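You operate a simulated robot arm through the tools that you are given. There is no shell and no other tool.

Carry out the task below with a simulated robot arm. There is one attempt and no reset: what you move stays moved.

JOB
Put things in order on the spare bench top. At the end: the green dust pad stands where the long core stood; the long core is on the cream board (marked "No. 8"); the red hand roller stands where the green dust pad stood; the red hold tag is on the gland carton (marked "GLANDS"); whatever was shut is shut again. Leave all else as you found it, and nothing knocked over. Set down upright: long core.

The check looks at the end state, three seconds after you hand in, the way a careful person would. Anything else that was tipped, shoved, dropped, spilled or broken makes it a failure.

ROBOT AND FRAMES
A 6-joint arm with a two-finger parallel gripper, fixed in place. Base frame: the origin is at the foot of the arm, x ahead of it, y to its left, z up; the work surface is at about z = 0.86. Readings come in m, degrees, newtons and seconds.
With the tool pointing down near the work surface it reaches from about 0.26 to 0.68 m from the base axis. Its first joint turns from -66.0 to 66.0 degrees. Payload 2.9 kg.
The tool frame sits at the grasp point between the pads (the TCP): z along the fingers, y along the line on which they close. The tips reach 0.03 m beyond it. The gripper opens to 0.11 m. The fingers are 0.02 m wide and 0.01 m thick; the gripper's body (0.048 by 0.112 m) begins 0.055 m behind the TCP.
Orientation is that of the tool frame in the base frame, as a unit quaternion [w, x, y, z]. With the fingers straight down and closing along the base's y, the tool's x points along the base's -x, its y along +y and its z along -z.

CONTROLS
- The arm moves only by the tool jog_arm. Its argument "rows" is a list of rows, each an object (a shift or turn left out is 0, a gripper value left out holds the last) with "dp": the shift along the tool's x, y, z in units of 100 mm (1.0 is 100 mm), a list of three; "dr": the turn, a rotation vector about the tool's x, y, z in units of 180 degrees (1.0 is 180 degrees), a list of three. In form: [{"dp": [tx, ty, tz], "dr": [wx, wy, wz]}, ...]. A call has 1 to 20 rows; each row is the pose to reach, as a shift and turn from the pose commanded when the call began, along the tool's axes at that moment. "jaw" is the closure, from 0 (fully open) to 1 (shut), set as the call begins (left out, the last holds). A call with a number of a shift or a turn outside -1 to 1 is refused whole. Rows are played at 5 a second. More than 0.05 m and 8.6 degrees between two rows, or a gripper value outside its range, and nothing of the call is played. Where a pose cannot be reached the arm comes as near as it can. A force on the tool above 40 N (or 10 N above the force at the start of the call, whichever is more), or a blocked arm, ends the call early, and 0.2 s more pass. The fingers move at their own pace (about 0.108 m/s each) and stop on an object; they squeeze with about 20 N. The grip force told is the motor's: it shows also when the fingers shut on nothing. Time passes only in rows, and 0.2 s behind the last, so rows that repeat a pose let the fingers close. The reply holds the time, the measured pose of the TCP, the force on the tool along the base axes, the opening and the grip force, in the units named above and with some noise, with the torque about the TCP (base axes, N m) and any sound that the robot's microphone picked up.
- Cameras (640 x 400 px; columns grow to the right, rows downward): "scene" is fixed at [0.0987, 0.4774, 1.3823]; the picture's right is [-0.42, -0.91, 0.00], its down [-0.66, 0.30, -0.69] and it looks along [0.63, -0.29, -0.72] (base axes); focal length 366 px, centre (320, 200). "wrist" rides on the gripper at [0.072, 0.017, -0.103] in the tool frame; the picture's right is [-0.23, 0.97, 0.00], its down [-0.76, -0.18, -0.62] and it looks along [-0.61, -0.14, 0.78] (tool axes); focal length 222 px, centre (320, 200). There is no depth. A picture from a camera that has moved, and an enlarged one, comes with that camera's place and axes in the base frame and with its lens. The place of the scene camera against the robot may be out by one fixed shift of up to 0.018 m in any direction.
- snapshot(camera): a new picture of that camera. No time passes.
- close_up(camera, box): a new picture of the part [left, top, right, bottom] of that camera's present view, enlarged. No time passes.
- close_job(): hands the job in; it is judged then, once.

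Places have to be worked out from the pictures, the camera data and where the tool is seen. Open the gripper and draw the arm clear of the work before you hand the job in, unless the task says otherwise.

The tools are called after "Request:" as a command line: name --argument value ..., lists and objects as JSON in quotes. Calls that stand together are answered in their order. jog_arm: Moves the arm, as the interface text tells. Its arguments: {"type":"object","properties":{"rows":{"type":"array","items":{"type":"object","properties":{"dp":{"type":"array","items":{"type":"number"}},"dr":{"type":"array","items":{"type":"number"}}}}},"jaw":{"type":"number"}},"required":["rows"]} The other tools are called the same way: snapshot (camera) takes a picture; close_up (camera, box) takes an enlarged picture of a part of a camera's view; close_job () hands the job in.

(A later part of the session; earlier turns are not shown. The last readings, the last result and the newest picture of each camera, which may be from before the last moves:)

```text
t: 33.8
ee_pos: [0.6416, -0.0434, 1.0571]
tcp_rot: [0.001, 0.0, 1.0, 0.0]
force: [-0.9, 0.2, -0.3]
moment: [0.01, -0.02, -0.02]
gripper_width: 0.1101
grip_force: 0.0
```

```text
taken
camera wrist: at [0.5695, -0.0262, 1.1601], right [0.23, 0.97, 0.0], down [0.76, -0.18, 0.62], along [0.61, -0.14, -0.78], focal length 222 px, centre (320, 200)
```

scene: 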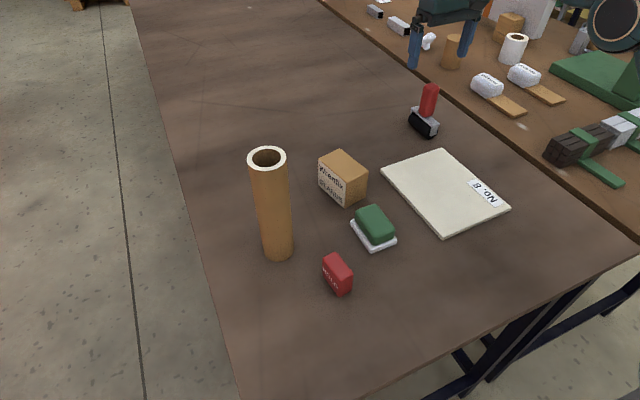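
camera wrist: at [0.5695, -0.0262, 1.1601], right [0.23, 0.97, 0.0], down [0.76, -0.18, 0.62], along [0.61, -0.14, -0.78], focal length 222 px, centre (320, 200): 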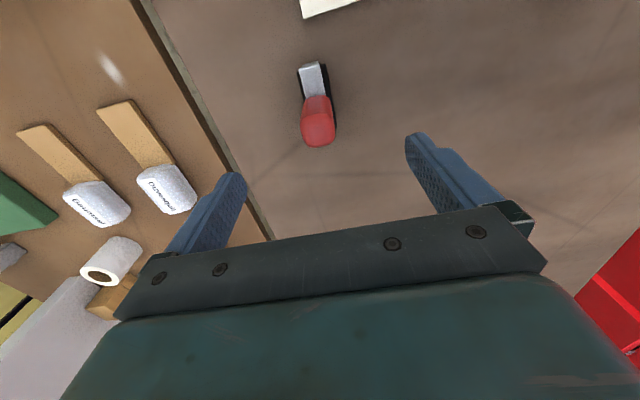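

The roller stands at the pad's old place. Next I'll travel over the middle to view the carton, the core and the tag.

Request:
jog_arm --rows '[{"dp": [0.25, 0.2, -0.15]}, {"dp": [0.5, 0.4, -0.3]}, {"dp": [0.75, 0.6, -0.45]}, {"dp": [1, 0.8, -0.5]}]'

Request:
jog_arm --rows '[{"dp": [0.25, 0.2, 0]}, {"dp": [0.5, 0.4, 0]}, {"dp": [0.75, 0.6, 0]}, {"dp": [1, 0.8, 0]}]'

Request:
jog_arm --rows '[{"dp": [0.1, 0.2, 0]}, {"dp": [0.2, 0.4, 0]}, {"dp": [0.3, 0.6, 0]}, {"dp": [0.3, 0.6, 0]}]'

Request:
snapshot --camera "wrist"

Request:
close_up --camera "wrist" --box '[250, 0, 540, 200]'

```text
t: 34.8
ee_pos: [0.5396, 0.035, 1.1062]
tcp_rot: [0.0, 0.0, 1.0, 0.0]
force: [0.2, 0.1, -0.2]
moment: [0.01, 0.01, 0.0]
gripper_width: 0.1098
grip_force: 0.0
```

```text
t: 35.8
ee_pos: [0.439, 0.1164, 1.1068]
tcp_rot: [0.0, 0.0, 1.0, 0.0]
force: [-0.4, 0.2, 0.5]
moment: [0.01, -0.01, -0.01]
gripper_width: 0.11
grip_force: 0.2
```

```text
t: 36.8
ee_pos: [0.4105, 0.1765, 1.105]
tcp_rot: [0.0, 0.0, 1.0, 0.0]
force: [0.4, 0.0, 0.2]
moment: [-0.02, 0.02, -0.02]
gripper_width: 0.11
grip_force: 0.1
```

```text
taken
camera wrist: at [0.3389, 0.1928, 1.2088], right [0.23, 0.97, 0.0], down [0.76, -0.18, 0.62], along [0.61, -0.14, -0.78], focal length 222 px, centre (320, 200)
```

wrist: 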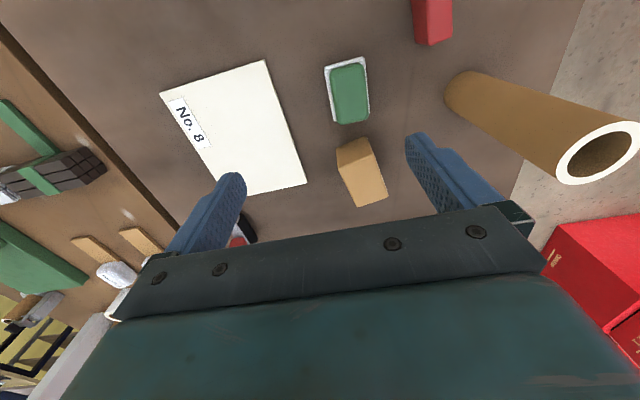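

```text
2.00 times, centred on (395, 100) of wrist
camera zoom: at [0.3389, 0.1928, 1.2088], right [0.23, 0.97, 0.0], down [0.76, -0.18, 0.62], along [0.61, -0.14, -0.78], focal length 444 px, centre (170, 400)
```

zoom: 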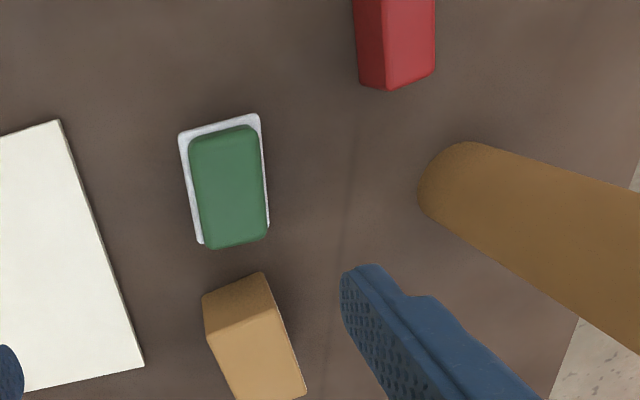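

This fixes the carton at centre (0.5445, 0.215), top z ≈ 0.924, yaw about 13.5°. The pad sits at (0.422, 0.215). I'll move over the tag next.

Request:
jog_arm --rows '[{"dp": [0.2, 0.2, 0]}, {"dp": [0.5, 0.45, 0]}, {"dp": [0.6, 0.7, 0]}, {"dp": [0.6, 0.9, 0]}, {"dp": [0.6, 0.9, 0]}]'

Request:
snapshot --camera "wrist"

Request:
close_up --camera "wrist" --box '[280, 0, 540, 200]'

```text
t: 38.0
ee_pos: [0.3535, 0.2639, 1.1066]
tcp_rot: [0.0, 0.0, 1.0, -0.001]
force: [-0.2, -0.2, -0.9]
moment: [-0.01, 0.02, 0.0]
gripper_width: 0.1101
grip_force: 0.0
```

```text
taken
camera wrist: at [0.2805, 0.2821, 1.2098], right [0.23, 0.97, 0.0], down [0.76, -0.18, 0.62], along [0.61, -0.14, -0.78], focal length 222 px, centre (320, 200)
```

wrist: 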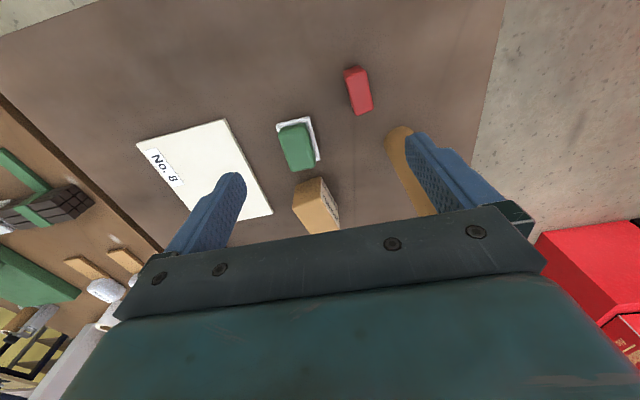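

```text
2.00 times, centred on (410, 100) of wrist
camera zoom: at [0.2805, 0.2821, 1.2098], right [0.23, 0.97, 0.0], down [0.76, -0.18, 0.62], along [0.61, -0.14, -0.78], focal length 444 px, centre (140, 400)
```

zoom: 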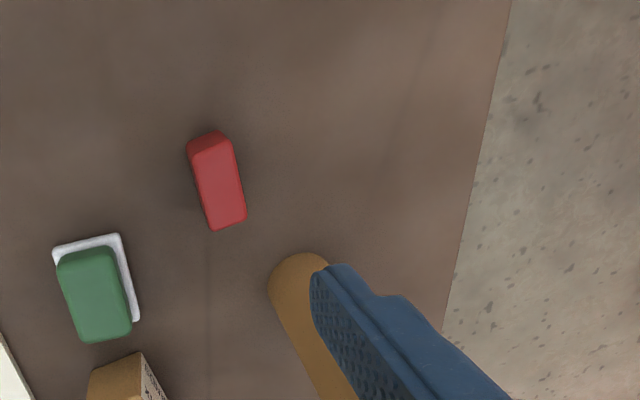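

The tag centre is (0.3645, 0.3165), yaw about 8.5°, 23 mm wide and about 38 mm tall. I'll move above it with matching yaw.

Request:
jog_arm --rows '[{"dp": [-0.05, 0.25, 0]}, {"dp": [-0.11, 0.526, 0], "dr": [0, 0, -0.024]}, {"dp": [-0.11, 0.526, 0.3], "dr": [0, 0, -0.047]}, {"dp": [-0.11, 0.526, 0.6], "dr": [0, 0, -0.047]}, {"dp": [-0.11, 0.526, 0.9], "dr": [0, 0, -0.047]}, {"dp": [-0.11, 0.526, 1.0], "dr": [0, 0, -0.047]}]'

Request:
snapshot --camera "wrist"

Request:
close_up --camera "wrist" --box '[240, 50, 440, 190]'

Request:
snapshot --camera "scene"

```text
t: 39.4
ee_pos: [0.3616, 0.3183, 1.0052]
tcp_rot: [0.0, -0.074, 0.997, 0.001]
force: [0.1, 0.0, 0.4]
moment: [0.01, 0.0, -0.02]
gripper_width: 0.1099
grip_force: 0.1
```

```text
taken
camera wrist: at [0.2885, 0.3252, 1.1086], right [0.08, 1.0, 0.0], down [0.78, -0.06, 0.62], along [0.62, -0.05, -0.78], focal length 222 px, centre (320, 200)
```

wrist: 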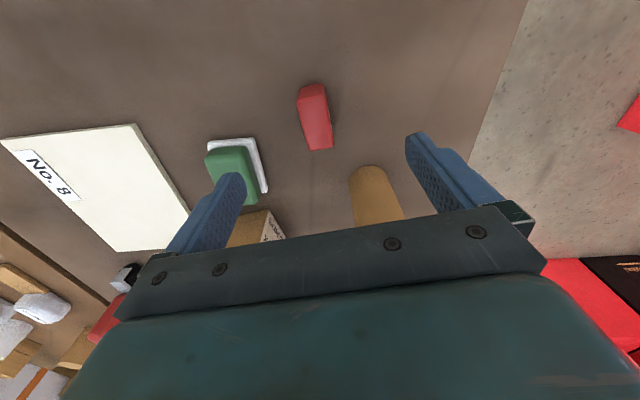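

```text
2.86 times, centred on (340, 120) of wrist
camera zoom: at [0.2885, 0.3252, 1.1086], right [0.08, 1.0, 0.0], down [0.78, -0.06, 0.62], along [0.62, -0.05, -0.78], focal length 635 px, centre (263, 429)
```

zoom: 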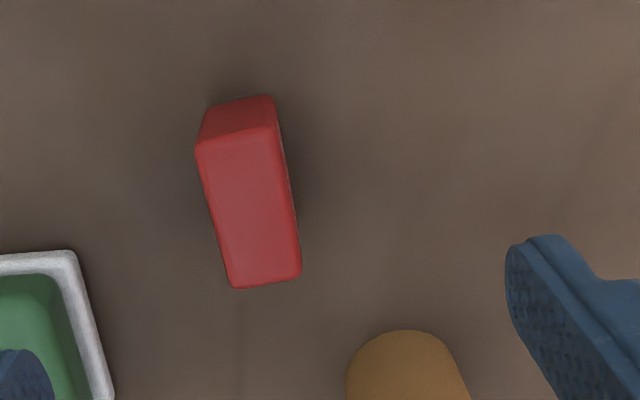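

```text
taken
```

scene: 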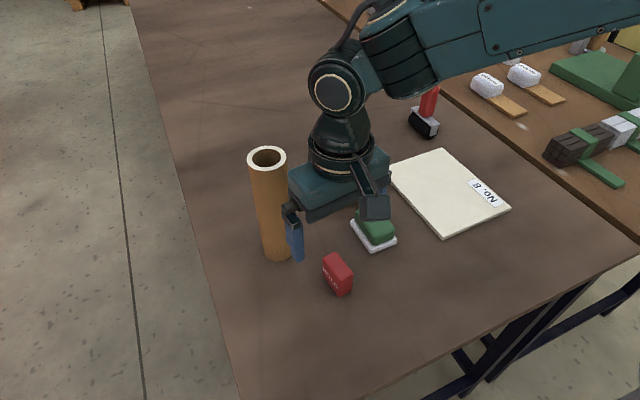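

The tag is about 4 mm off the TCP. I'll correct that and descend around it, keeping well clear of the core, whose near edge is at x ≈ 0.436.

Request:
jog_arm --rows '[{"dp": [-0.03, -0.04, 0.1], "dr": [0, 0, 0.008]}, {"dp": [-0.03, -0.04, 0.3], "dr": [0, 0, 0.008]}, {"dp": [-0.03, -0.04, 0.5], "dr": [0, 0, 0.008]}, {"dp": [-0.03, -0.04, 0.7], "dr": [0, 0, 0.008]}, {"dp": [-0.03, -0.04, 0.8], "dr": [0, 0, 0.008]}, {"dp": [-0.03, -0.04, 0.8], "dr": [0, 0, 0.008]}]'

Request:
snapshot --camera "wrist"

Request:
snapshot --camera "scene"

```text
t: 40.8
ee_pos: [0.3647, 0.3152, 0.9267]
tcp_rot: [0.001, -0.061, 0.998, 0.0]
force: [-0.2, 0.1, 0.1]
moment: [0.01, -0.01, -0.01]
gripper_width: 0.1101
grip_force: 0.1
```

```text
taken
camera wrist: at [0.2921, 0.323, 1.0304], right [0.11, 0.99, 0.0], down [0.78, -0.08, 0.62], along [0.62, -0.07, -0.78], focal length 222 px, centre (320, 200)
```

wrist: 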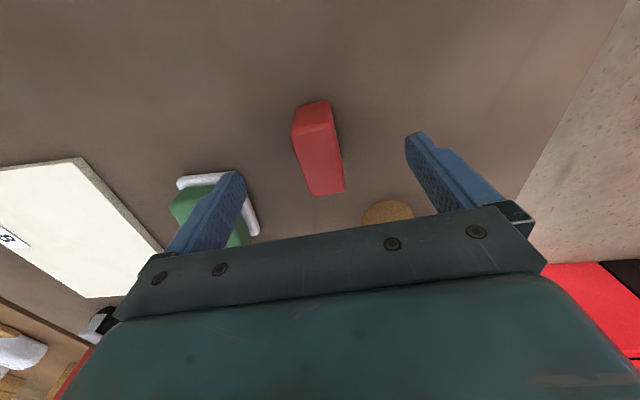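

```text
taken
```

scene: 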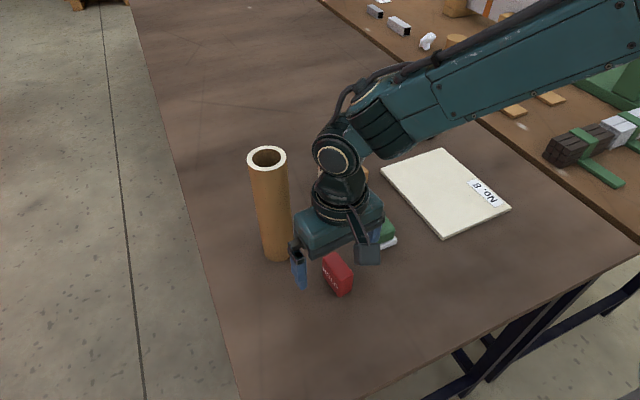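

The tag is centred. I'll narrow the jaws a bit to stay clear of the pad, descend to z ≈ 0.898, and close.

Request:
jog_arm --rows '[{"dp": [0, 0, 0]}, {"dp": [0, 0, 0]}, {"dp": [0, 0, 0.1]}, {"dp": [0, 0, 0.2]}, {"dp": [0, 0, 0.28]}, {"dp": [0, 0, 0.28]}]' --jaw 0.4

Request:
snapshot --camera "wrist"

```text
t: 42.2
ee_pos: [0.3651, 0.3152, 0.8996]
tcp_rot: [0.0, -0.061, 0.998, 0.0]
force: [-0.8, -1.3, -0.3]
moment: [-0.01, -0.02, 0.01]
gripper_width: 0.066
grip_force: 0.0
```

```text
taken
camera wrist: at [0.292, 0.3226, 1.003], right [0.11, 0.99, 0.0], down [0.78, -0.08, 0.62], along [0.62, -0.07, -0.78], focal length 222 px, centre (320, 200)
```

wrist: 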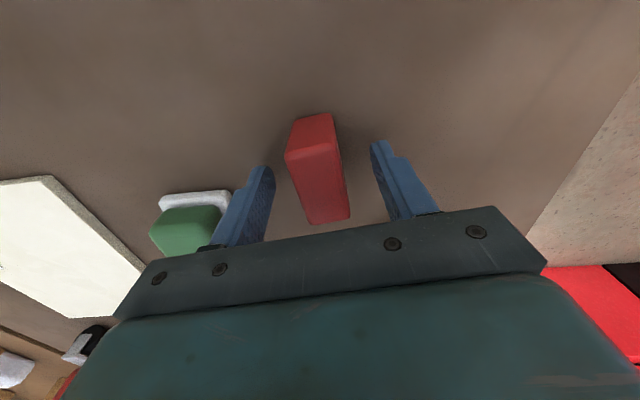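

The tag is between the pads, so I'll close.

Request:
jog_arm --rows '[{"dp": [0, 0, 0]}, {"dp": [0, 0, 0]}, {"dp": [0, 0, 0]}, {"dp": [0, 0, 0]}]' --jaw 1

Request:
jog_arm --rows '[{"dp": [0, 0, -0.1]}, {"dp": [0, 0, -0.3]}, {"dp": [0, 0, -0.6]}, {"dp": [0, 0, -0.9]}, {"dp": [0, 0, -1]}, {"dp": [0, 0, -1]}]'

Request:
snapshot --camera "wrist"

Request:
snapshot --camera "scene"

```text
t: 43.2
ee_pos: [0.3658, 0.3135, 0.8995]
tcp_rot: [-0.001, -0.061, 0.998, 0.0]
force: [1.3, 0.5, -0.2]
moment: [0.03, -0.02, -0.01]
gripper_width: 0.0253
grip_force: 20.2
```

```text
t: 44.6
ee_pos: [0.3647, 0.3136, 0.9979]
tcp_rot: [0.0, -0.061, 0.998, 0.0]
force: [0.4, 0.4, -0.1]
moment: [-0.01, 0.02, -0.01]
gripper_width: 0.0254
grip_force: 19.8
```

```text
taken
camera wrist: at [0.291, 0.3219, 1.102], right [0.11, 0.99, 0.0], down [0.78, -0.08, 0.62], along [0.62, -0.07, -0.78], focal length 222 px, centre (320, 200)
```

wrist: 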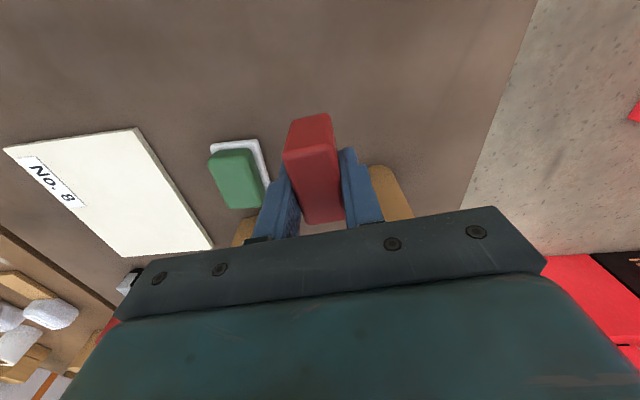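

```text
taken
```

scene: 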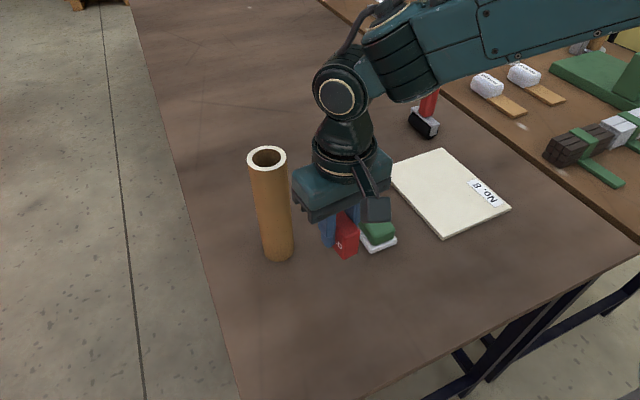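

The tag is gripped at 25 mm and lifted; its bottom is about 0.039 m below the TCP. I'll move to -y away from the core first, turning to the carton's yaw of about 13.5°, and then go forward over the carton.

Request:
jog_arm --rows '[{"dp": [0.03, -0.2, -0.15]}, {"dp": [0.06, -0.45, -0.3], "dr": [0, 0, -0.012]}, {"dp": [0.09, -0.7, -0.4], "dr": [0, 0, -0.024]}, {"dp": [0.11, -0.893, -0.4], "dr": [0, 0, -0.036]}, {"dp": [0.11, -0.893, -0.4], "dr": [0, 0, -0.036]}]'

Request:
jog_arm --rows '[{"dp": [-0.22, -0.06, 0]}, {"dp": [-0.43, -0.126, 0]}, {"dp": [-0.65, -0.19, 0]}, {"dp": [-0.7, -0.2, 0]}]'

Request:
snapshot --camera "wrist"

Request:
snapshot --camera "scene"

```text
t: 45.8
ee_pos: [0.3644, 0.2239, 1.0367]
tcp_rot: [0.0, -0.118, 0.993, 0.0]
force: [-0.4, -0.4, -0.4]
moment: [-0.02, 0.03, -0.04]
gripper_width: 0.0258
grip_force: 20.1
```

```text
t: 46.8
ee_pos: [0.4377, 0.2225, 1.0367]
tcp_rot: [0.001, -0.118, 0.993, 0.0]
force: [0.1, -0.1, -0.7]
moment: [0.0, -0.02, 0.0]
gripper_width: 0.0254
grip_force: 20.6
```

```text
taken
camera wrist: at [0.3638, 0.2216, 1.1402], right [-0.01, 1.0, 0.0], down [0.78, 0.0, 0.62], along [0.62, 0.0, -0.78], focal length 222 px, centre (320, 200)
```

wrist: 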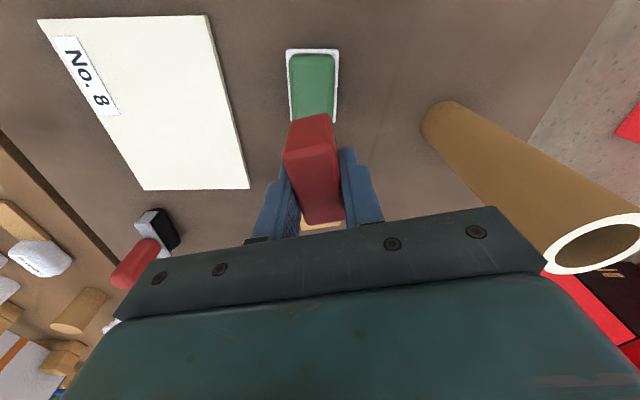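

```text
taken
```

scene: 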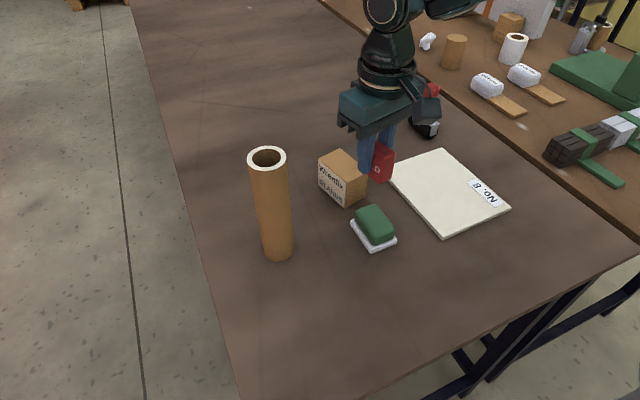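

The tag is held well and the arm is at (0.438, 0.2225). I'll move the remaining ~0.107 m over the carton centre.

Request:
jog_arm --rows '[{"dp": [-0.25, -0.08, 0]}, {"dp": [-0.5, -0.16, 0]}, {"dp": [-0.75, -0.24, 0]}, {"dp": [-1, -0.322, 0]}, {"dp": [-1, -0.322, 0]}]'

Request:
snapshot --camera "wrist"

Request:
close_up --camera "wrist" --box '[230, 60, 430, 240]'

Request:
close_up --camera "scene" --box '[280, 60, 480, 220]'

```text
t: 48.0
ee_pos: [0.5425, 0.2146, 1.0361]
tcp_rot: [0.0, -0.117, 0.993, 0.001]
force: [0.8, 0.2, 0.1]
moment: [-0.02, -0.02, 0.02]
gripper_width: 0.0258
grip_force: 20.4
```

```text
taken
camera wrist: at [0.4686, 0.2139, 1.1399], right [-0.01, 1.0, 0.0], down [0.78, 0.01, 0.62], along [0.62, 0.0, -0.78], focal length 222 px, centre (320, 200)
```

wrist: 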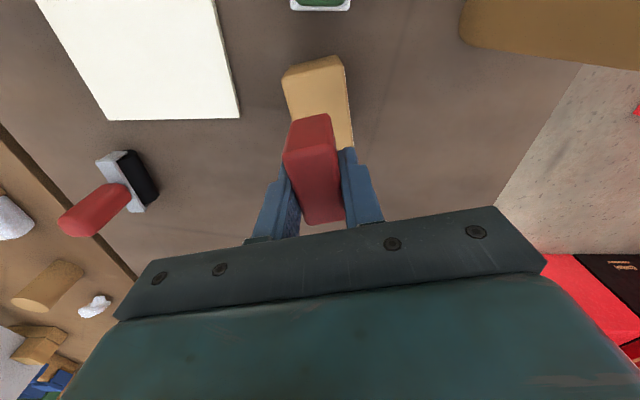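

```text
2.22 times, centred on (330, 150) of wrist
camera zoom: at [0.4686, 0.2139, 1.1399], right [-0.01, 1.0, 0.0], down [0.78, 0.01, 0.62], along [0.62, 0.0, -0.78], focal length 494 px, centre (298, 311)
```

zoom: 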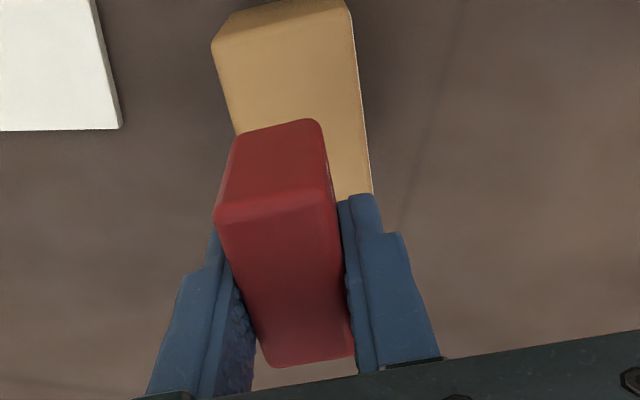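

```text
2.50 times, centred on (380, 140) of scene
camera zoom: at [0.0988, 0.4774, 1.3823], right [-0.42, -0.91, 0.0], down [-0.66, 0.3, -0.69], along [0.63, -0.29, -0.72], focal length 916 px, centre (170, 350)
```

zoom: 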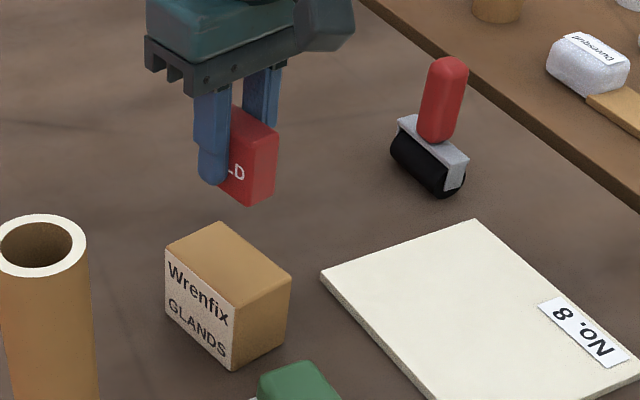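

The tag is centred over the carton to within about 2 mm. I'll descend to just above the expected contact at TCP z ≈ 0.964.

Request:
jog_arm --rows '[{"dp": [0, 0.015, 0.2]}, {"dp": [0, 0.015, 0.4]}, {"dp": [0, 0.015, 0.55]}, {"dp": [0, 0.015, 0.64]}, {"dp": [0, 0.015, 0.66]}, {"dp": [0, 0.015, 0.66]}]'

Request:
snapshot --camera "wrist"

Request:
close_up --camera "scene" --box '[290, 110, 410, 220]'

```text
t: 49.4
ee_pos: [0.5406, 0.2142, 0.9716]
tcp_rot: [0.0, -0.118, 0.993, 0.0]
force: [0.7, -0.9, -0.5]
moment: [0.0, 0.02, -0.02]
gripper_width: 0.0252
grip_force: 20.3
```

```text
taken
camera wrist: at [0.4672, 0.2152, 1.0741], right [-0.01, 1.0, 0.0], down [0.78, 0.01, 0.62], along [0.62, 0.0, -0.78], focal length 222 px, centre (320, 200)
```

wrist: 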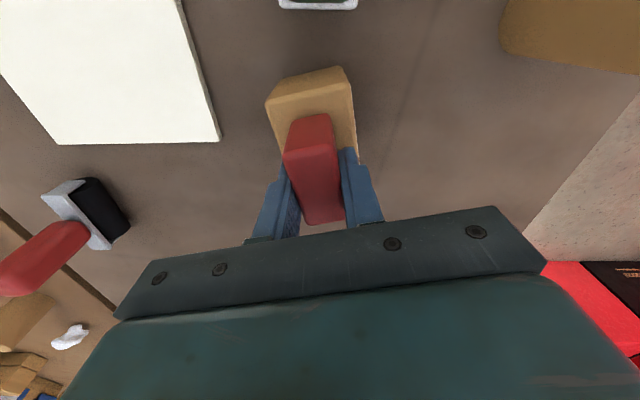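

```text
3.64 times, centred on (350, 165) of scene
camera zoom: at [0.0988, 0.4774, 1.3823], right [-0.42, -0.91, 0.0], down [-0.66, 0.3, -0.69], along [0.63, -0.29, -0.72], focal length 1332 px, centre (211, 327)
```

zoom: 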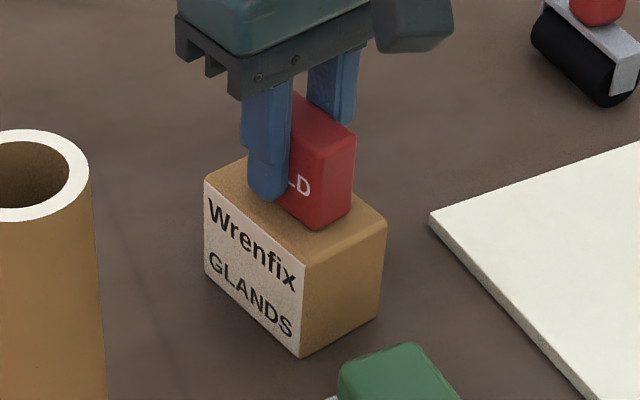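

Alignment is good. I'll creep down until the force shows contact.

Request:
jog_arm --rows '[{"dp": [0, 0, 0.02]}, {"dp": [0, 0, 0.04]}, {"dp": [0, 0, 0.04]}]'

Request:
jog_arm --rows '[{"dp": [0, 0, 0.01]}, {"dp": [0, 0, 0.015]}, {"dp": [0, 0, 0.015]}]'

```text
t: 50.2
ee_pos: [0.5407, 0.2153, 0.9691]
tcp_rot: [0.001, -0.118, 0.993, 0.0]
force: [-3.4, -1.0, 17.2]
moment: [-0.09, 0.26, 0.02]
gripper_width: 0.0253
grip_force: 19.5
```

```text
t: 51.0
ee_pos: [0.5421, 0.2157, 0.9672]
tcp_rot: [0.001, -0.119, 0.993, 0.001]
force: [0.0, -3.1, 20.1]
moment: [-0.07, -0.11, 0.01]
gripper_width: 0.0257
grip_force: 20.2
```

The tag touched the carton at about 0.969, with ~20 N. I'll relax slightly until the force is small, then release.

Request:
jog_arm --rows '[{"dp": [0, 0, -0.015]}, {"dp": [0, 0, -0.015]}]'

```text
t: 51.6
ee_pos: [0.5414, 0.2143, 0.9658]
tcp_rot: [0.0, -0.117, 0.993, 0.0]
force: [3.4, 1.2, 8.7]
moment: [0.09, -0.35, -0.04]
gripper_width: 0.0256
grip_force: 20.1
```

Request:
jog_arm --rows '[{"dp": [0, 0, -0.006]}, {"dp": [0, 0, -0.006]}]'

Request:
jog_arm --rows '[{"dp": [0, 0, 0]}, {"dp": [0, 0, 0]}, {"dp": [0, 0, 0]}]' --jaw 0.3

Request:
close_up --camera "scene" --box '[290, 110, 410, 220]'

Request:
snapshot --camera "wrist"

```text
t: 52.2
ee_pos: [0.5413, 0.2144, 0.966]
tcp_rot: [-0.002, -0.116, 0.993, -0.001]
force: [0.5, -0.9, 0.1]
moment: [0.0, -0.03, -0.02]
gripper_width: 0.0255
grip_force: 20.0
```

```text
t: 53.0
ee_pos: [0.5414, 0.2148, 0.9671]
tcp_rot: [0.001, -0.117, 0.993, -0.001]
force: [0.1, -0.6, 0.2]
moment: [0.03, 0.01, -0.02]
gripper_width: 0.0772
grip_force: 0.0
```

```text
3.64 times, centred on (350, 165) of scene
camera zoom: at [0.0987, 0.4774, 1.3823], right [-0.42, -0.91, 0.0], down [-0.66, 0.3, -0.69], along [0.63, -0.29, -0.72], focal length 1332 px, centre (211, 327)
```

zoom: 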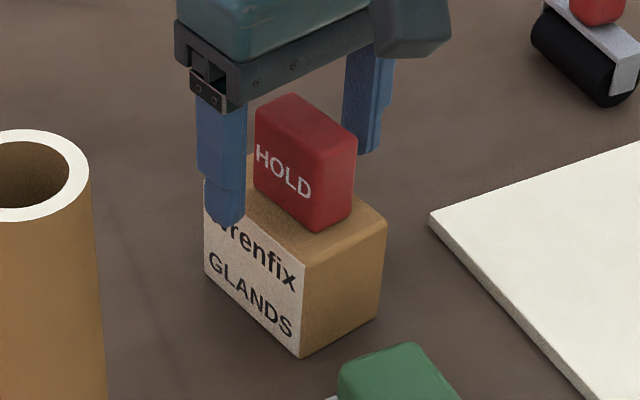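

```text
taken
camera wrist: at [0.468, 0.2154, 1.0712], right [-0.01, 1.0, 0.0], down [0.78, 0.01, 0.62], along [0.62, 0.0, -0.78], focal length 222 px, centre (320, 200)
```

wrist: 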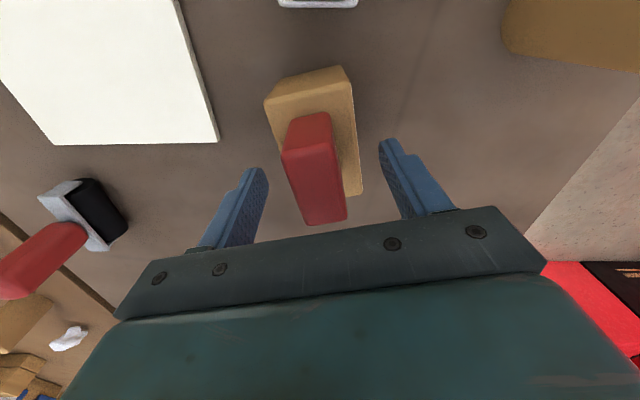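

The tag stands squarely on the carton. I'll retreat straight up, restore the yaw, and then go toward the core with plenty of height.

Request:
jog_arm --rows '[{"dp": [0, 0, -0.15]}, {"dp": [0, 0, -0.4]}, {"dp": [0, 0, -0.7]}, {"dp": [0, 0, -1]}]'

Request:
jog_arm --rows '[{"dp": [0, 0, -0.3], "dr": [0, 0, 0.025]}, {"dp": [0, 0, -0.6], "dr": [0, 0, 0.05]}, {"dp": [0, 0, -0.9], "dr": [0, 0, 0.075]}, {"dp": [0, 0, -0.9], "dr": [0, 0, 0.075]}]' --jaw 0

Request:
jog_arm --rows '[{"dp": [0.3, 0.1, 0]}, {"dp": [0.6, 0.2, 0]}, {"dp": [0.9, 0.4, 0]}, {"dp": [1, 0.6, 0]}]'

Request:
snapshot --camera "wrist"

Request:
snapshot --camera "scene"

```text
t: 54.0
ee_pos: [0.5422, 0.2142, 1.0657]
tcp_rot: [-0.001, -0.118, 0.993, -0.001]
force: [0.8, 0.3, -1.3]
moment: [0.0, 0.02, 0.01]
gripper_width: 0.0772
grip_force: 0.0
```

```text
t: 55.0
ee_pos: [0.5413, 0.2141, 1.1566]
tcp_rot: [-0.001, 0.002, 1.0, 0.0]
force: [0.2, -0.9, 0.4]
moment: [-0.02, 0.02, 0.01]
gripper_width: 0.1101
grip_force: 0.0
```

```text
t: 56.0
ee_pos: [0.439, 0.2737, 1.1567]
tcp_rot: [0.0, 0.0, 1.0, 0.001]
force: [-0.3, 0.5, -0.2]
moment: [-0.02, 0.04, 0.01]
gripper_width: 0.1102
grip_force: 0.0
```

```text
taken
camera wrist: at [0.3675, 0.2906, 1.2608], right [0.23, 0.97, 0.0], down [0.76, -0.18, 0.62], along [0.61, -0.14, -0.78], focal length 222 px, centre (320, 200)
```

wrist: 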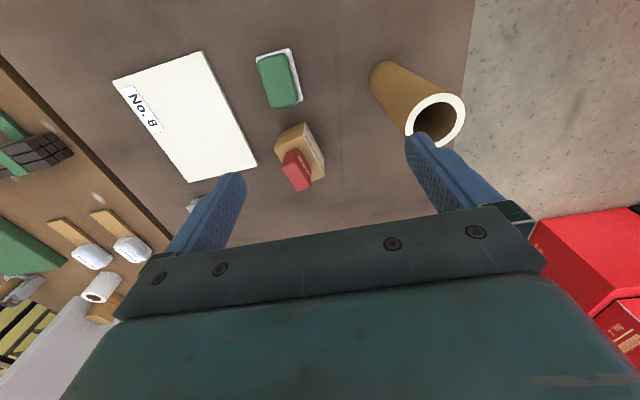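

```text
taken
```

scene: 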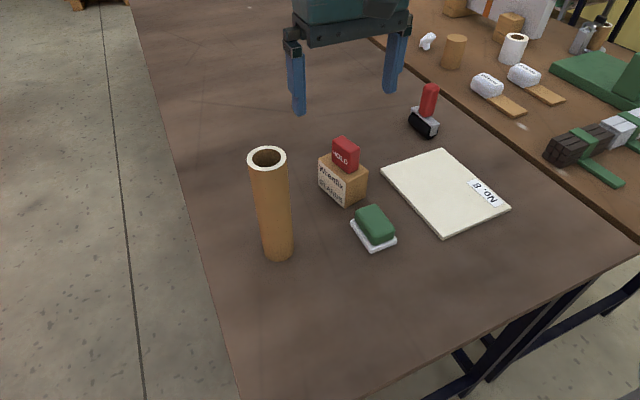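

Request:
close_up --camera "wrist" --box '[340, 40, 490, 160]'

Request:
close_up --camera "wrist" --box '[100, 30, 300, 200]'

```text
3.33 times, centred on (415, 100) of wrist
camera zoom: at [0.3675, 0.2906, 1.2608], right [0.23, 0.97, 0.0], down [0.76, -0.18, 0.62], along [0.61, -0.14, -0.78], focal length 740 px, centre (3, 533)
```

zoom: 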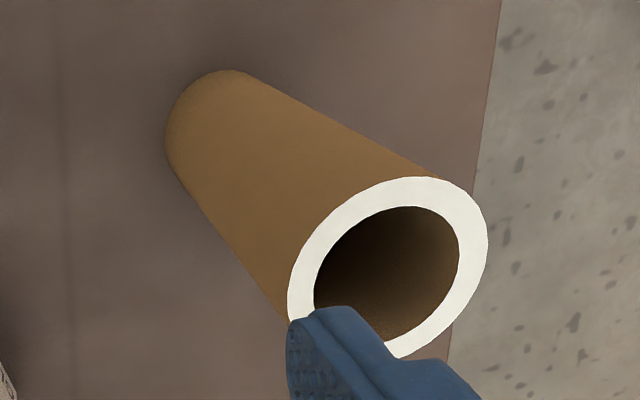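

```text
2.35 times, centred on (200, 115) of wrist
camera zoom: at [0.3675, 0.2906, 1.2608], right [0.23, 0.97, 0.0], down [0.76, -0.18, 0.62], along [0.61, -0.14, -0.78], focal length 523 px, centre (602, 400)
```

zoom: 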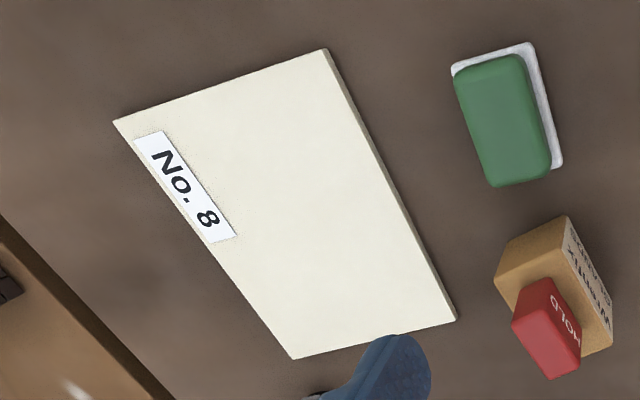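

From the wrist view the core is at about (0.459, 0.378) with its top near z ≈ 1.06. The board spans x 0.361–0.561 and y -0.044–0.115. I'll move above the core at z ≈ 1.157, so the tips stay well clear of its rim.

Request:
jog_arm --rows '[{"dp": [-0.05, 0.25, 0]}, {"dp": [-0.1, 0.5, 0]}, {"dp": [-0.2, 0.75, 0]}, {"dp": [-0.2, 1.0, 0]}, {"dp": [-0.2, 1.0, 0]}]'

Request:
snapshot --camera "wrist"

Request:
close_up --camera "wrist" --box '[240, 50, 440, 200]'

Request:
snapshot --camera "scene"

```text
t: 57.2
ee_pos: [0.4635, 0.3735, 1.1535]
tcp_rot: [0.0, 0.0, 1.0, 0.0]
force: [1.0, -0.1, -1.3]
moment: [-0.01, -0.02, 0.01]
gripper_width: 0.11
grip_force: 0.0
```

```text
taken
camera wrist: at [0.3906, 0.3915, 1.2581], right [0.23, 0.97, 0.0], down [0.76, -0.18, 0.62], along [0.61, -0.14, -0.78], focal length 222 px, centre (320, 200)
```

wrist: 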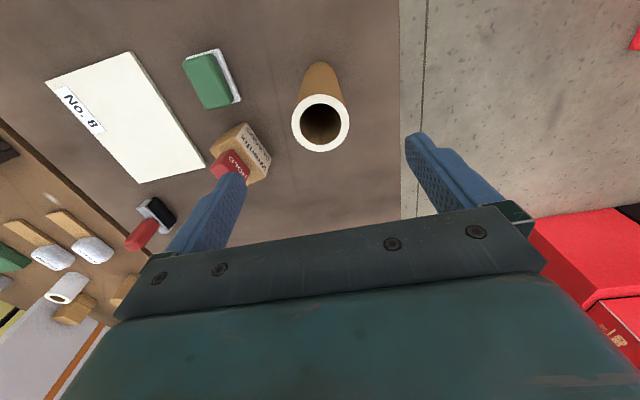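

```text
2.67 times, centred on (340, 125) of wrist
camera zoom: at [0.3906, 0.3915, 1.2581], right [0.23, 0.97, 0.0], down [0.76, -0.18, 0.62], along [0.61, -0.14, -0.78], focal length 592 px, centre (267, 400)
```

zoom: 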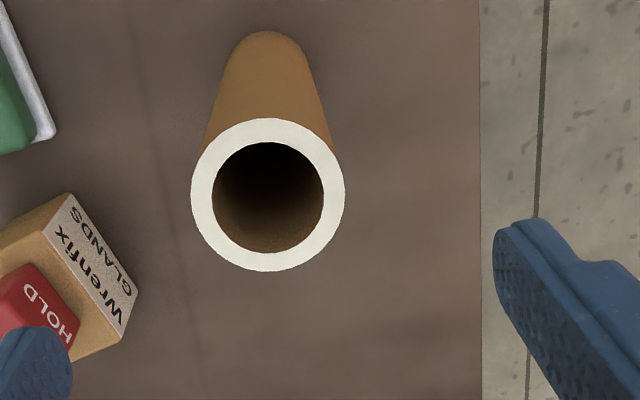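

```text
taken
```

scene: 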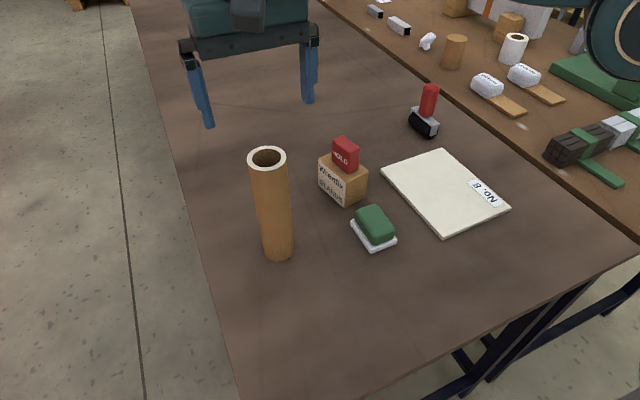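

The core ring is centred at about (0.461, 0.375), right under the TCP, with its rim at z ≈ 1.06. I'll descend to TCP z ≈ 1.018, which keeps the gripper body just above the rim.

Request:
jog_arm --rows '[{"dp": [0.015, 0, 0.25]}, {"dp": [0.015, 0, 0.5]}, {"dp": [0.015, 0, 0.75]}, {"dp": [0.015, 0, 0.9]}, {"dp": [0.015, 0, 0.9]}]'

Request:
snapshot --camera "wrist"

Request:
snapshot --camera "scene"

```text
t: 58.4
ee_pos: [0.4617, 0.3765, 1.0667]
tcp_rot: [-0.001, 0.0, 1.0, 0.0]
force: [-0.4, 1.2, 0.7]
moment: [0.02, -0.01, 0.01]
gripper_width: 0.1099
grip_force: 0.0
```

```text
taken
camera wrist: at [0.3904, 0.3934, 1.1707], right [0.23, 0.97, 0.0], down [0.76, -0.18, 0.62], along [0.61, -0.14, -0.78], focal length 222 px, centre (320, 200)
```

wrist: 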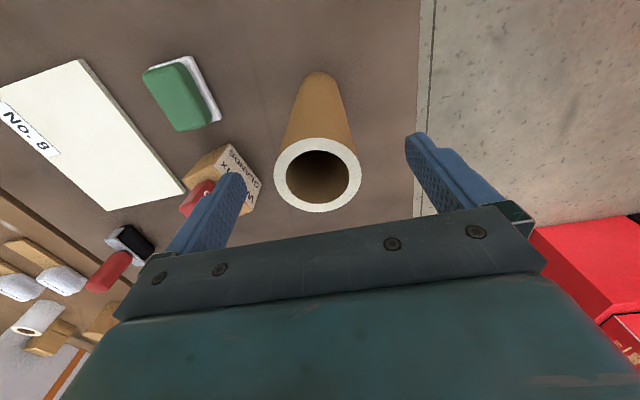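

```text
taken
```

scene: 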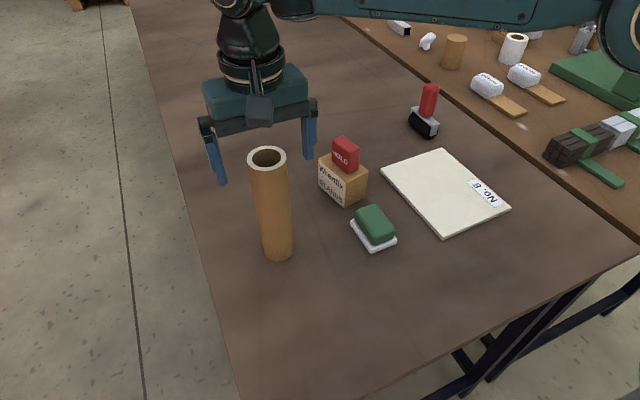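

The rim is at z ≈ 1.057 and centred within 1.5 mm. I'll make a small correction and descend to TCP z = 1.015.

Request:
jog_arm --rows '[{"dp": [0.01, -0.013, 0.1]}, {"dp": [0.01, -0.013, 0.25]}, {"dp": [0.01, -0.013, 0.4]}, {"dp": [0.01, -0.013, 0.51]}, {"dp": [0.01, -0.013, 0.51]}]'

Request:
snapshot --camera "wrist"

Request:
close_up --camera "scene" --box '[180, 60, 360, 280]'

```text
t: 59.6
ee_pos: [0.4601, 0.3739, 1.0175]
tcp_rot: [0.0, 0.001, 1.0, 0.0]
force: [0.2, -0.4, 0.0]
moment: [0.01, -0.01, 0.01]
gripper_width: 0.11
grip_force: 0.0
```

```text
taken
camera wrist: at [0.3877, 0.391, 1.1209], right [0.23, 0.97, 0.0], down [0.76, -0.18, 0.62], along [0.61, -0.14, -0.78], focal length 222 px, centre (320, 200)
```

wrist: 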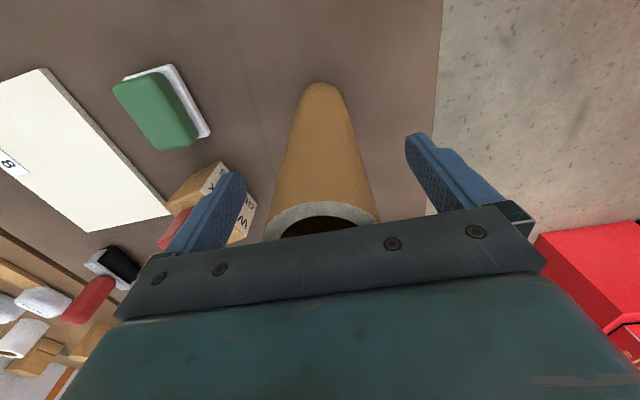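

```text
1.82 times, centred on (270, 170) of scene
camera zoom: at [0.0987, 0.4774, 1.3823], right [-0.42, -0.91, 0.0], down [-0.66, 0.3, -0.69], along [0.63, -0.29, -0.72], focal length 666 px, centre (411, 254)
```

zoom: 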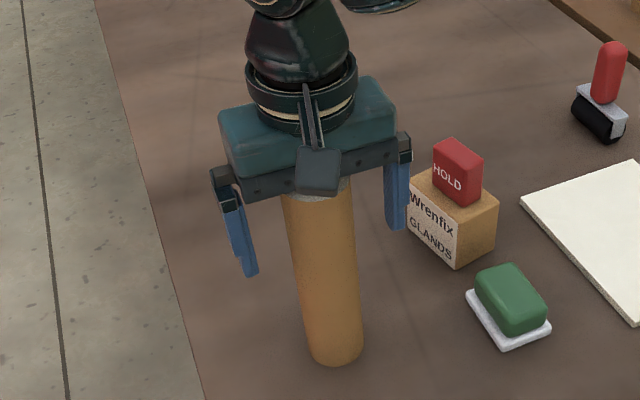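

The core is centred between the fingers and the body clears the rim. I'll close now.

Request:
jog_arm --rows '[{"dp": [0, 0, 0]}, {"dp": [0, 0, 0]}, {"dp": [0, 0, 0]}, {"dp": [0, 0, 0]}]' --jaw 1

Request:
snapshot --camera "wrist"

Request:
close_up --camera "scene" --box '[180, 60, 360, 280]'

```text
t: 60.6
ee_pos: [0.4601, 0.3734, 1.018]
tcp_rot: [0.0, 0.001, 1.0, 0.0]
force: [0.1, 0.7, -0.4]
moment: [-0.01, -0.03, -0.03]
gripper_width: 0.0506
grip_force: 20.0
```

```text
taken
camera wrist: at [0.3877, 0.391, 1.1212], right [0.23, 0.97, 0.0], down [0.76, -0.18, 0.62], along [0.61, -0.14, -0.78], focal length 222 px, centre (320, 200)
```

wrist: 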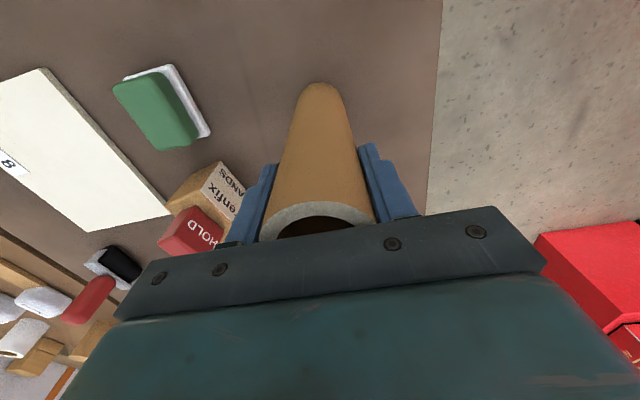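

```text
1.82 times, centred on (270, 170) of scene
camera zoom: at [0.0988, 0.4774, 1.3823], right [-0.42, -0.91, 0.0], down [-0.66, 0.3, -0.69], along [0.63, -0.29, -0.72], focal length 666 px, centre (411, 254)
```

zoom: 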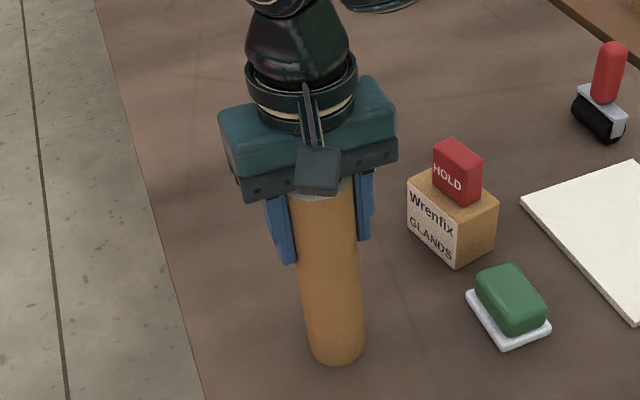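

The core is gripped at 50.6 mm with a resting TCP z of about 1.017. I'll lift it 0.10 m straight up.

Request:
jog_arm --rows '[{"dp": [0, 0, -0.08]}, {"dp": [0, 0, -0.25]}, {"dp": [0, 0, -0.5]}, {"dp": [0, 0, -0.75]}, {"dp": [0, 0, -0.95]}, {"dp": [0, 0, -1]}]'

Request:
snapshot --camera "scene"

Request:
snapshot --camera "wrist"

```text
t: 62.0
ee_pos: [0.4608, 0.374, 1.1167]
tcp_rot: [0.0, 0.0, 1.0, 0.0]
force: [1.0, -0.4, -0.9]
moment: [0.0, 0.0, -0.01]
gripper_width: 0.0506
grip_force: 20.4
```

```text
taken
```

scene: 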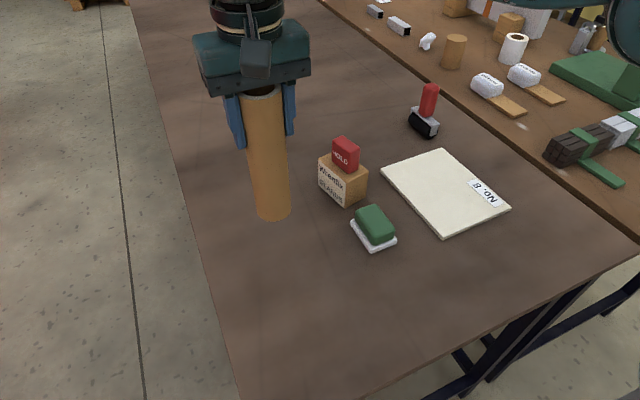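

```text
taken
camera wrist: at [0.3893, 0.3911, 1.2206], right [0.23, 0.97, 0.0], down [0.76, -0.18, 0.62], along [0.61, -0.14, -0.78], focal length 222 px, centre (320, 200)
```

wrist: 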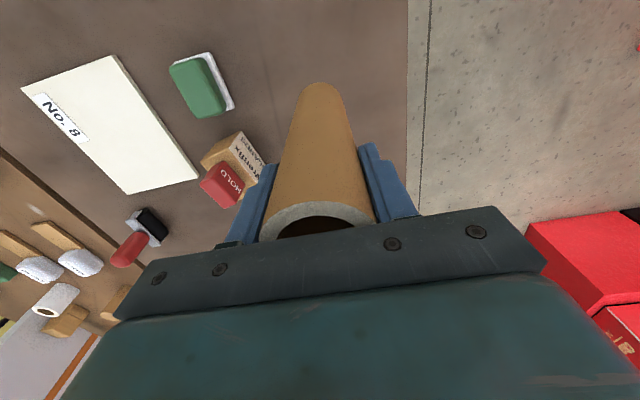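

The core hangs straight with its bottom at about z 0.96. I'll carry it through x ≈ 0.42 to stay clear of the tag and carton, then over to the board.

Request:
jog_arm --rows '[{"dp": [0.1, -0.2, -0.05]}, {"dp": [0.2, -0.4, -0.1]}, {"dp": [0.3, -0.6, -0.15]}, {"dp": [0.4, -0.8, -0.2]}, {"dp": [0.4, -1, -0.2]}]'

Request:
jog_arm --rows '[{"dp": [0, -0.2, 0]}, {"dp": [0, -0.4, 0]}, {"dp": [0, -0.6, 0]}, {"dp": [0, -0.8, 0]}, {"dp": [0, -1, 0]}]'

Request:
jog_arm --rows '[{"dp": [-0.05, -0.2, 0]}, {"dp": [-0.15, -0.4, 0]}, {"dp": [-0.25, -0.6, 0]}, {"dp": [-0.35, -0.8, 0]}, {"dp": [-0.44, -1, 0]}]'

Request:
jog_arm --rows '[{"dp": [0, -0.12, 0]}, {"dp": [0, -0.24, 0]}, {"dp": [0, -0.24, 0]}]'

Request:
snapshot --camera "scene"

Request:
snapshot --camera "wrist"

```text
t: 63.2
ee_pos: [0.4174, 0.2742, 1.1393]
tcp_rot: [0.0, 0.0, 1.0, 0.0]
force: [0.2, -0.1, -0.4]
moment: [0.0, 0.01, 0.01]
gripper_width: 0.0505
grip_force: 19.5
```

```text
t: 64.4
ee_pos: [0.4191, 0.1728, 1.1366]
tcp_rot: [0.0, 0.0, 1.0, 0.0]
force: [-0.1, -0.1, -1.1]
moment: [0.04, -0.02, 0.0]
gripper_width: 0.0506
grip_force: 19.9
```

```text
t: 65.6
ee_pos: [0.4611, 0.0725, 1.1395]
tcp_rot: [0.0, 0.0, 1.0, -0.001]
force: [0.4, -0.1, -0.3]
moment: [0.04, 0.02, -0.03]
gripper_width: 0.0506
grip_force: 20.3
```

```text
t: 66.4
ee_pos: [0.4623, 0.0513, 1.1382]
tcp_rot: [0.001, 0.0, 1.0, 0.0]
force: [0.1, -0.1, -1.3]
moment: [0.01, 0.01, 0.01]
gripper_width: 0.0508
grip_force: 20.5
```

```text
taken
```

scene: 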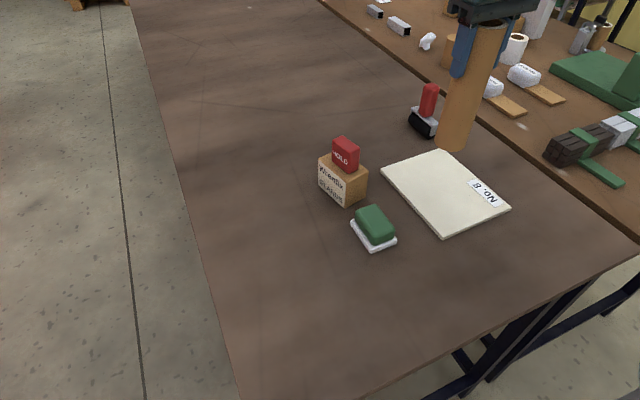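

```text
taken
camera wrist: at [0.3906, 0.068, 1.2413], right [0.23, 0.97, 0.0], down [0.76, -0.18, 0.62], along [0.61, -0.14, -0.78], focal length 222 px, centre (320, 200)
```

wrist: 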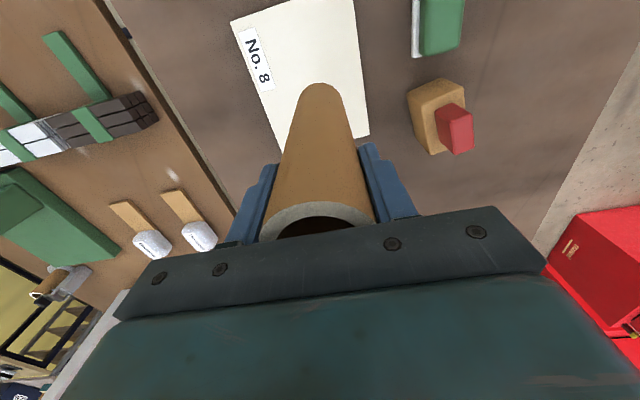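

I'm over the board at (0.462, 0.051). I expect contact near TCP z ≈ 1.025, so I'll lower to about 1.035 first.

Request:
jog_arm --rows '[{"dp": [0, 0, 0.2]}, {"dp": [0, 0, 0.4]}, {"dp": [0, 0, 0.6]}, {"dp": [0, 0, 0.8]}, {"dp": [0, 0, 0.95]}, {"dp": [0, 0, 1.0]}, {"dp": [0, 0, 1.0]}]'

Request:
snapshot --camera "wrist"

Request:
close_up --camera "scene" --box '[370, 60, 530, 250]'

```text
t: 68.0
ee_pos: [0.4624, 0.0491, 1.0368]
tcp_rot: [0.0, 0.0, 1.0, 0.001]
force: [-0.1, -0.1, -0.1]
moment: [0.01, 0.0, 0.01]
gripper_width: 0.0506
grip_force: 19.8
```

```text
taken
camera wrist: at [0.3912, 0.0658, 1.1412], right [0.23, 0.97, 0.0], down [0.76, -0.18, 0.62], along [0.61, -0.14, -0.78], focal length 222 px, centre (320, 200)
```

wrist: 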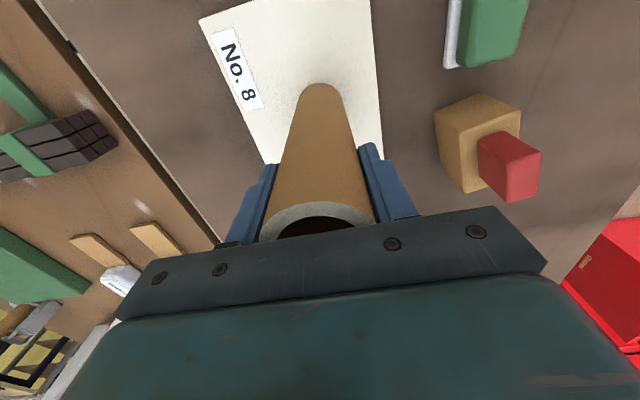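

```text
2.11 times, centred on (450, 155) of scene
camera zoom: at [0.0988, 0.4774, 1.3823], right [-0.42, -0.91, 0.0], down [-0.66, 0.3, -0.69], along [0.63, -0.29, -0.72], focal length 771 px, centre (46, 295)
```

zoom: 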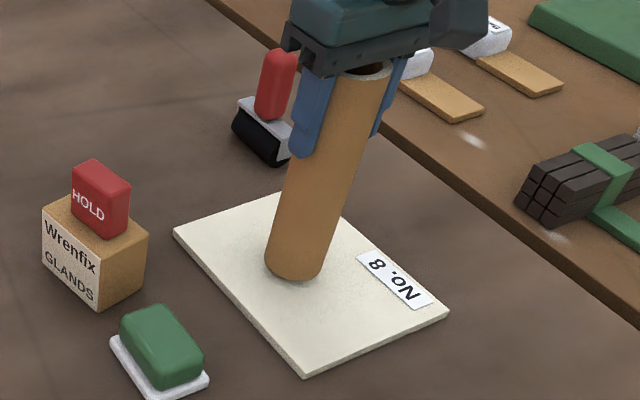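

The core is close above the board near its centre and clear of the label. I'll creep down to contact.

Request:
jog_arm --rows '[{"dp": [0, 0, 0.03]}, {"dp": [0, 0, 0.06]}, {"dp": [0, 0, 0.08]}, {"dp": [0, 0, 0.08]}]'

```text
t: 69.0
ee_pos: [0.4633, 0.0502, 1.0303]
tcp_rot: [-0.001, 0.0, 1.0, 0.0]
force: [-0.3, 0.1, -1.2]
moment: [0.0, 0.01, 0.0]
gripper_width: 0.0505
grip_force: 20.2
```

Request:
jog_arm --rows '[{"dp": [0, 0, 0.015]}, {"dp": [0, 0, 0.03]}, {"dp": [0, 0, 0.03]}]'

```text
t: 69.8
ee_pos: [0.4623, 0.0498, 1.0266]
tcp_rot: [0.001, 0.0, 1.0, -0.001]
force: [-1.5, -1.8, 12.7]
moment: [-0.34, 0.33, -0.08]
gripper_width: 0.0505
grip_force: 19.7
```

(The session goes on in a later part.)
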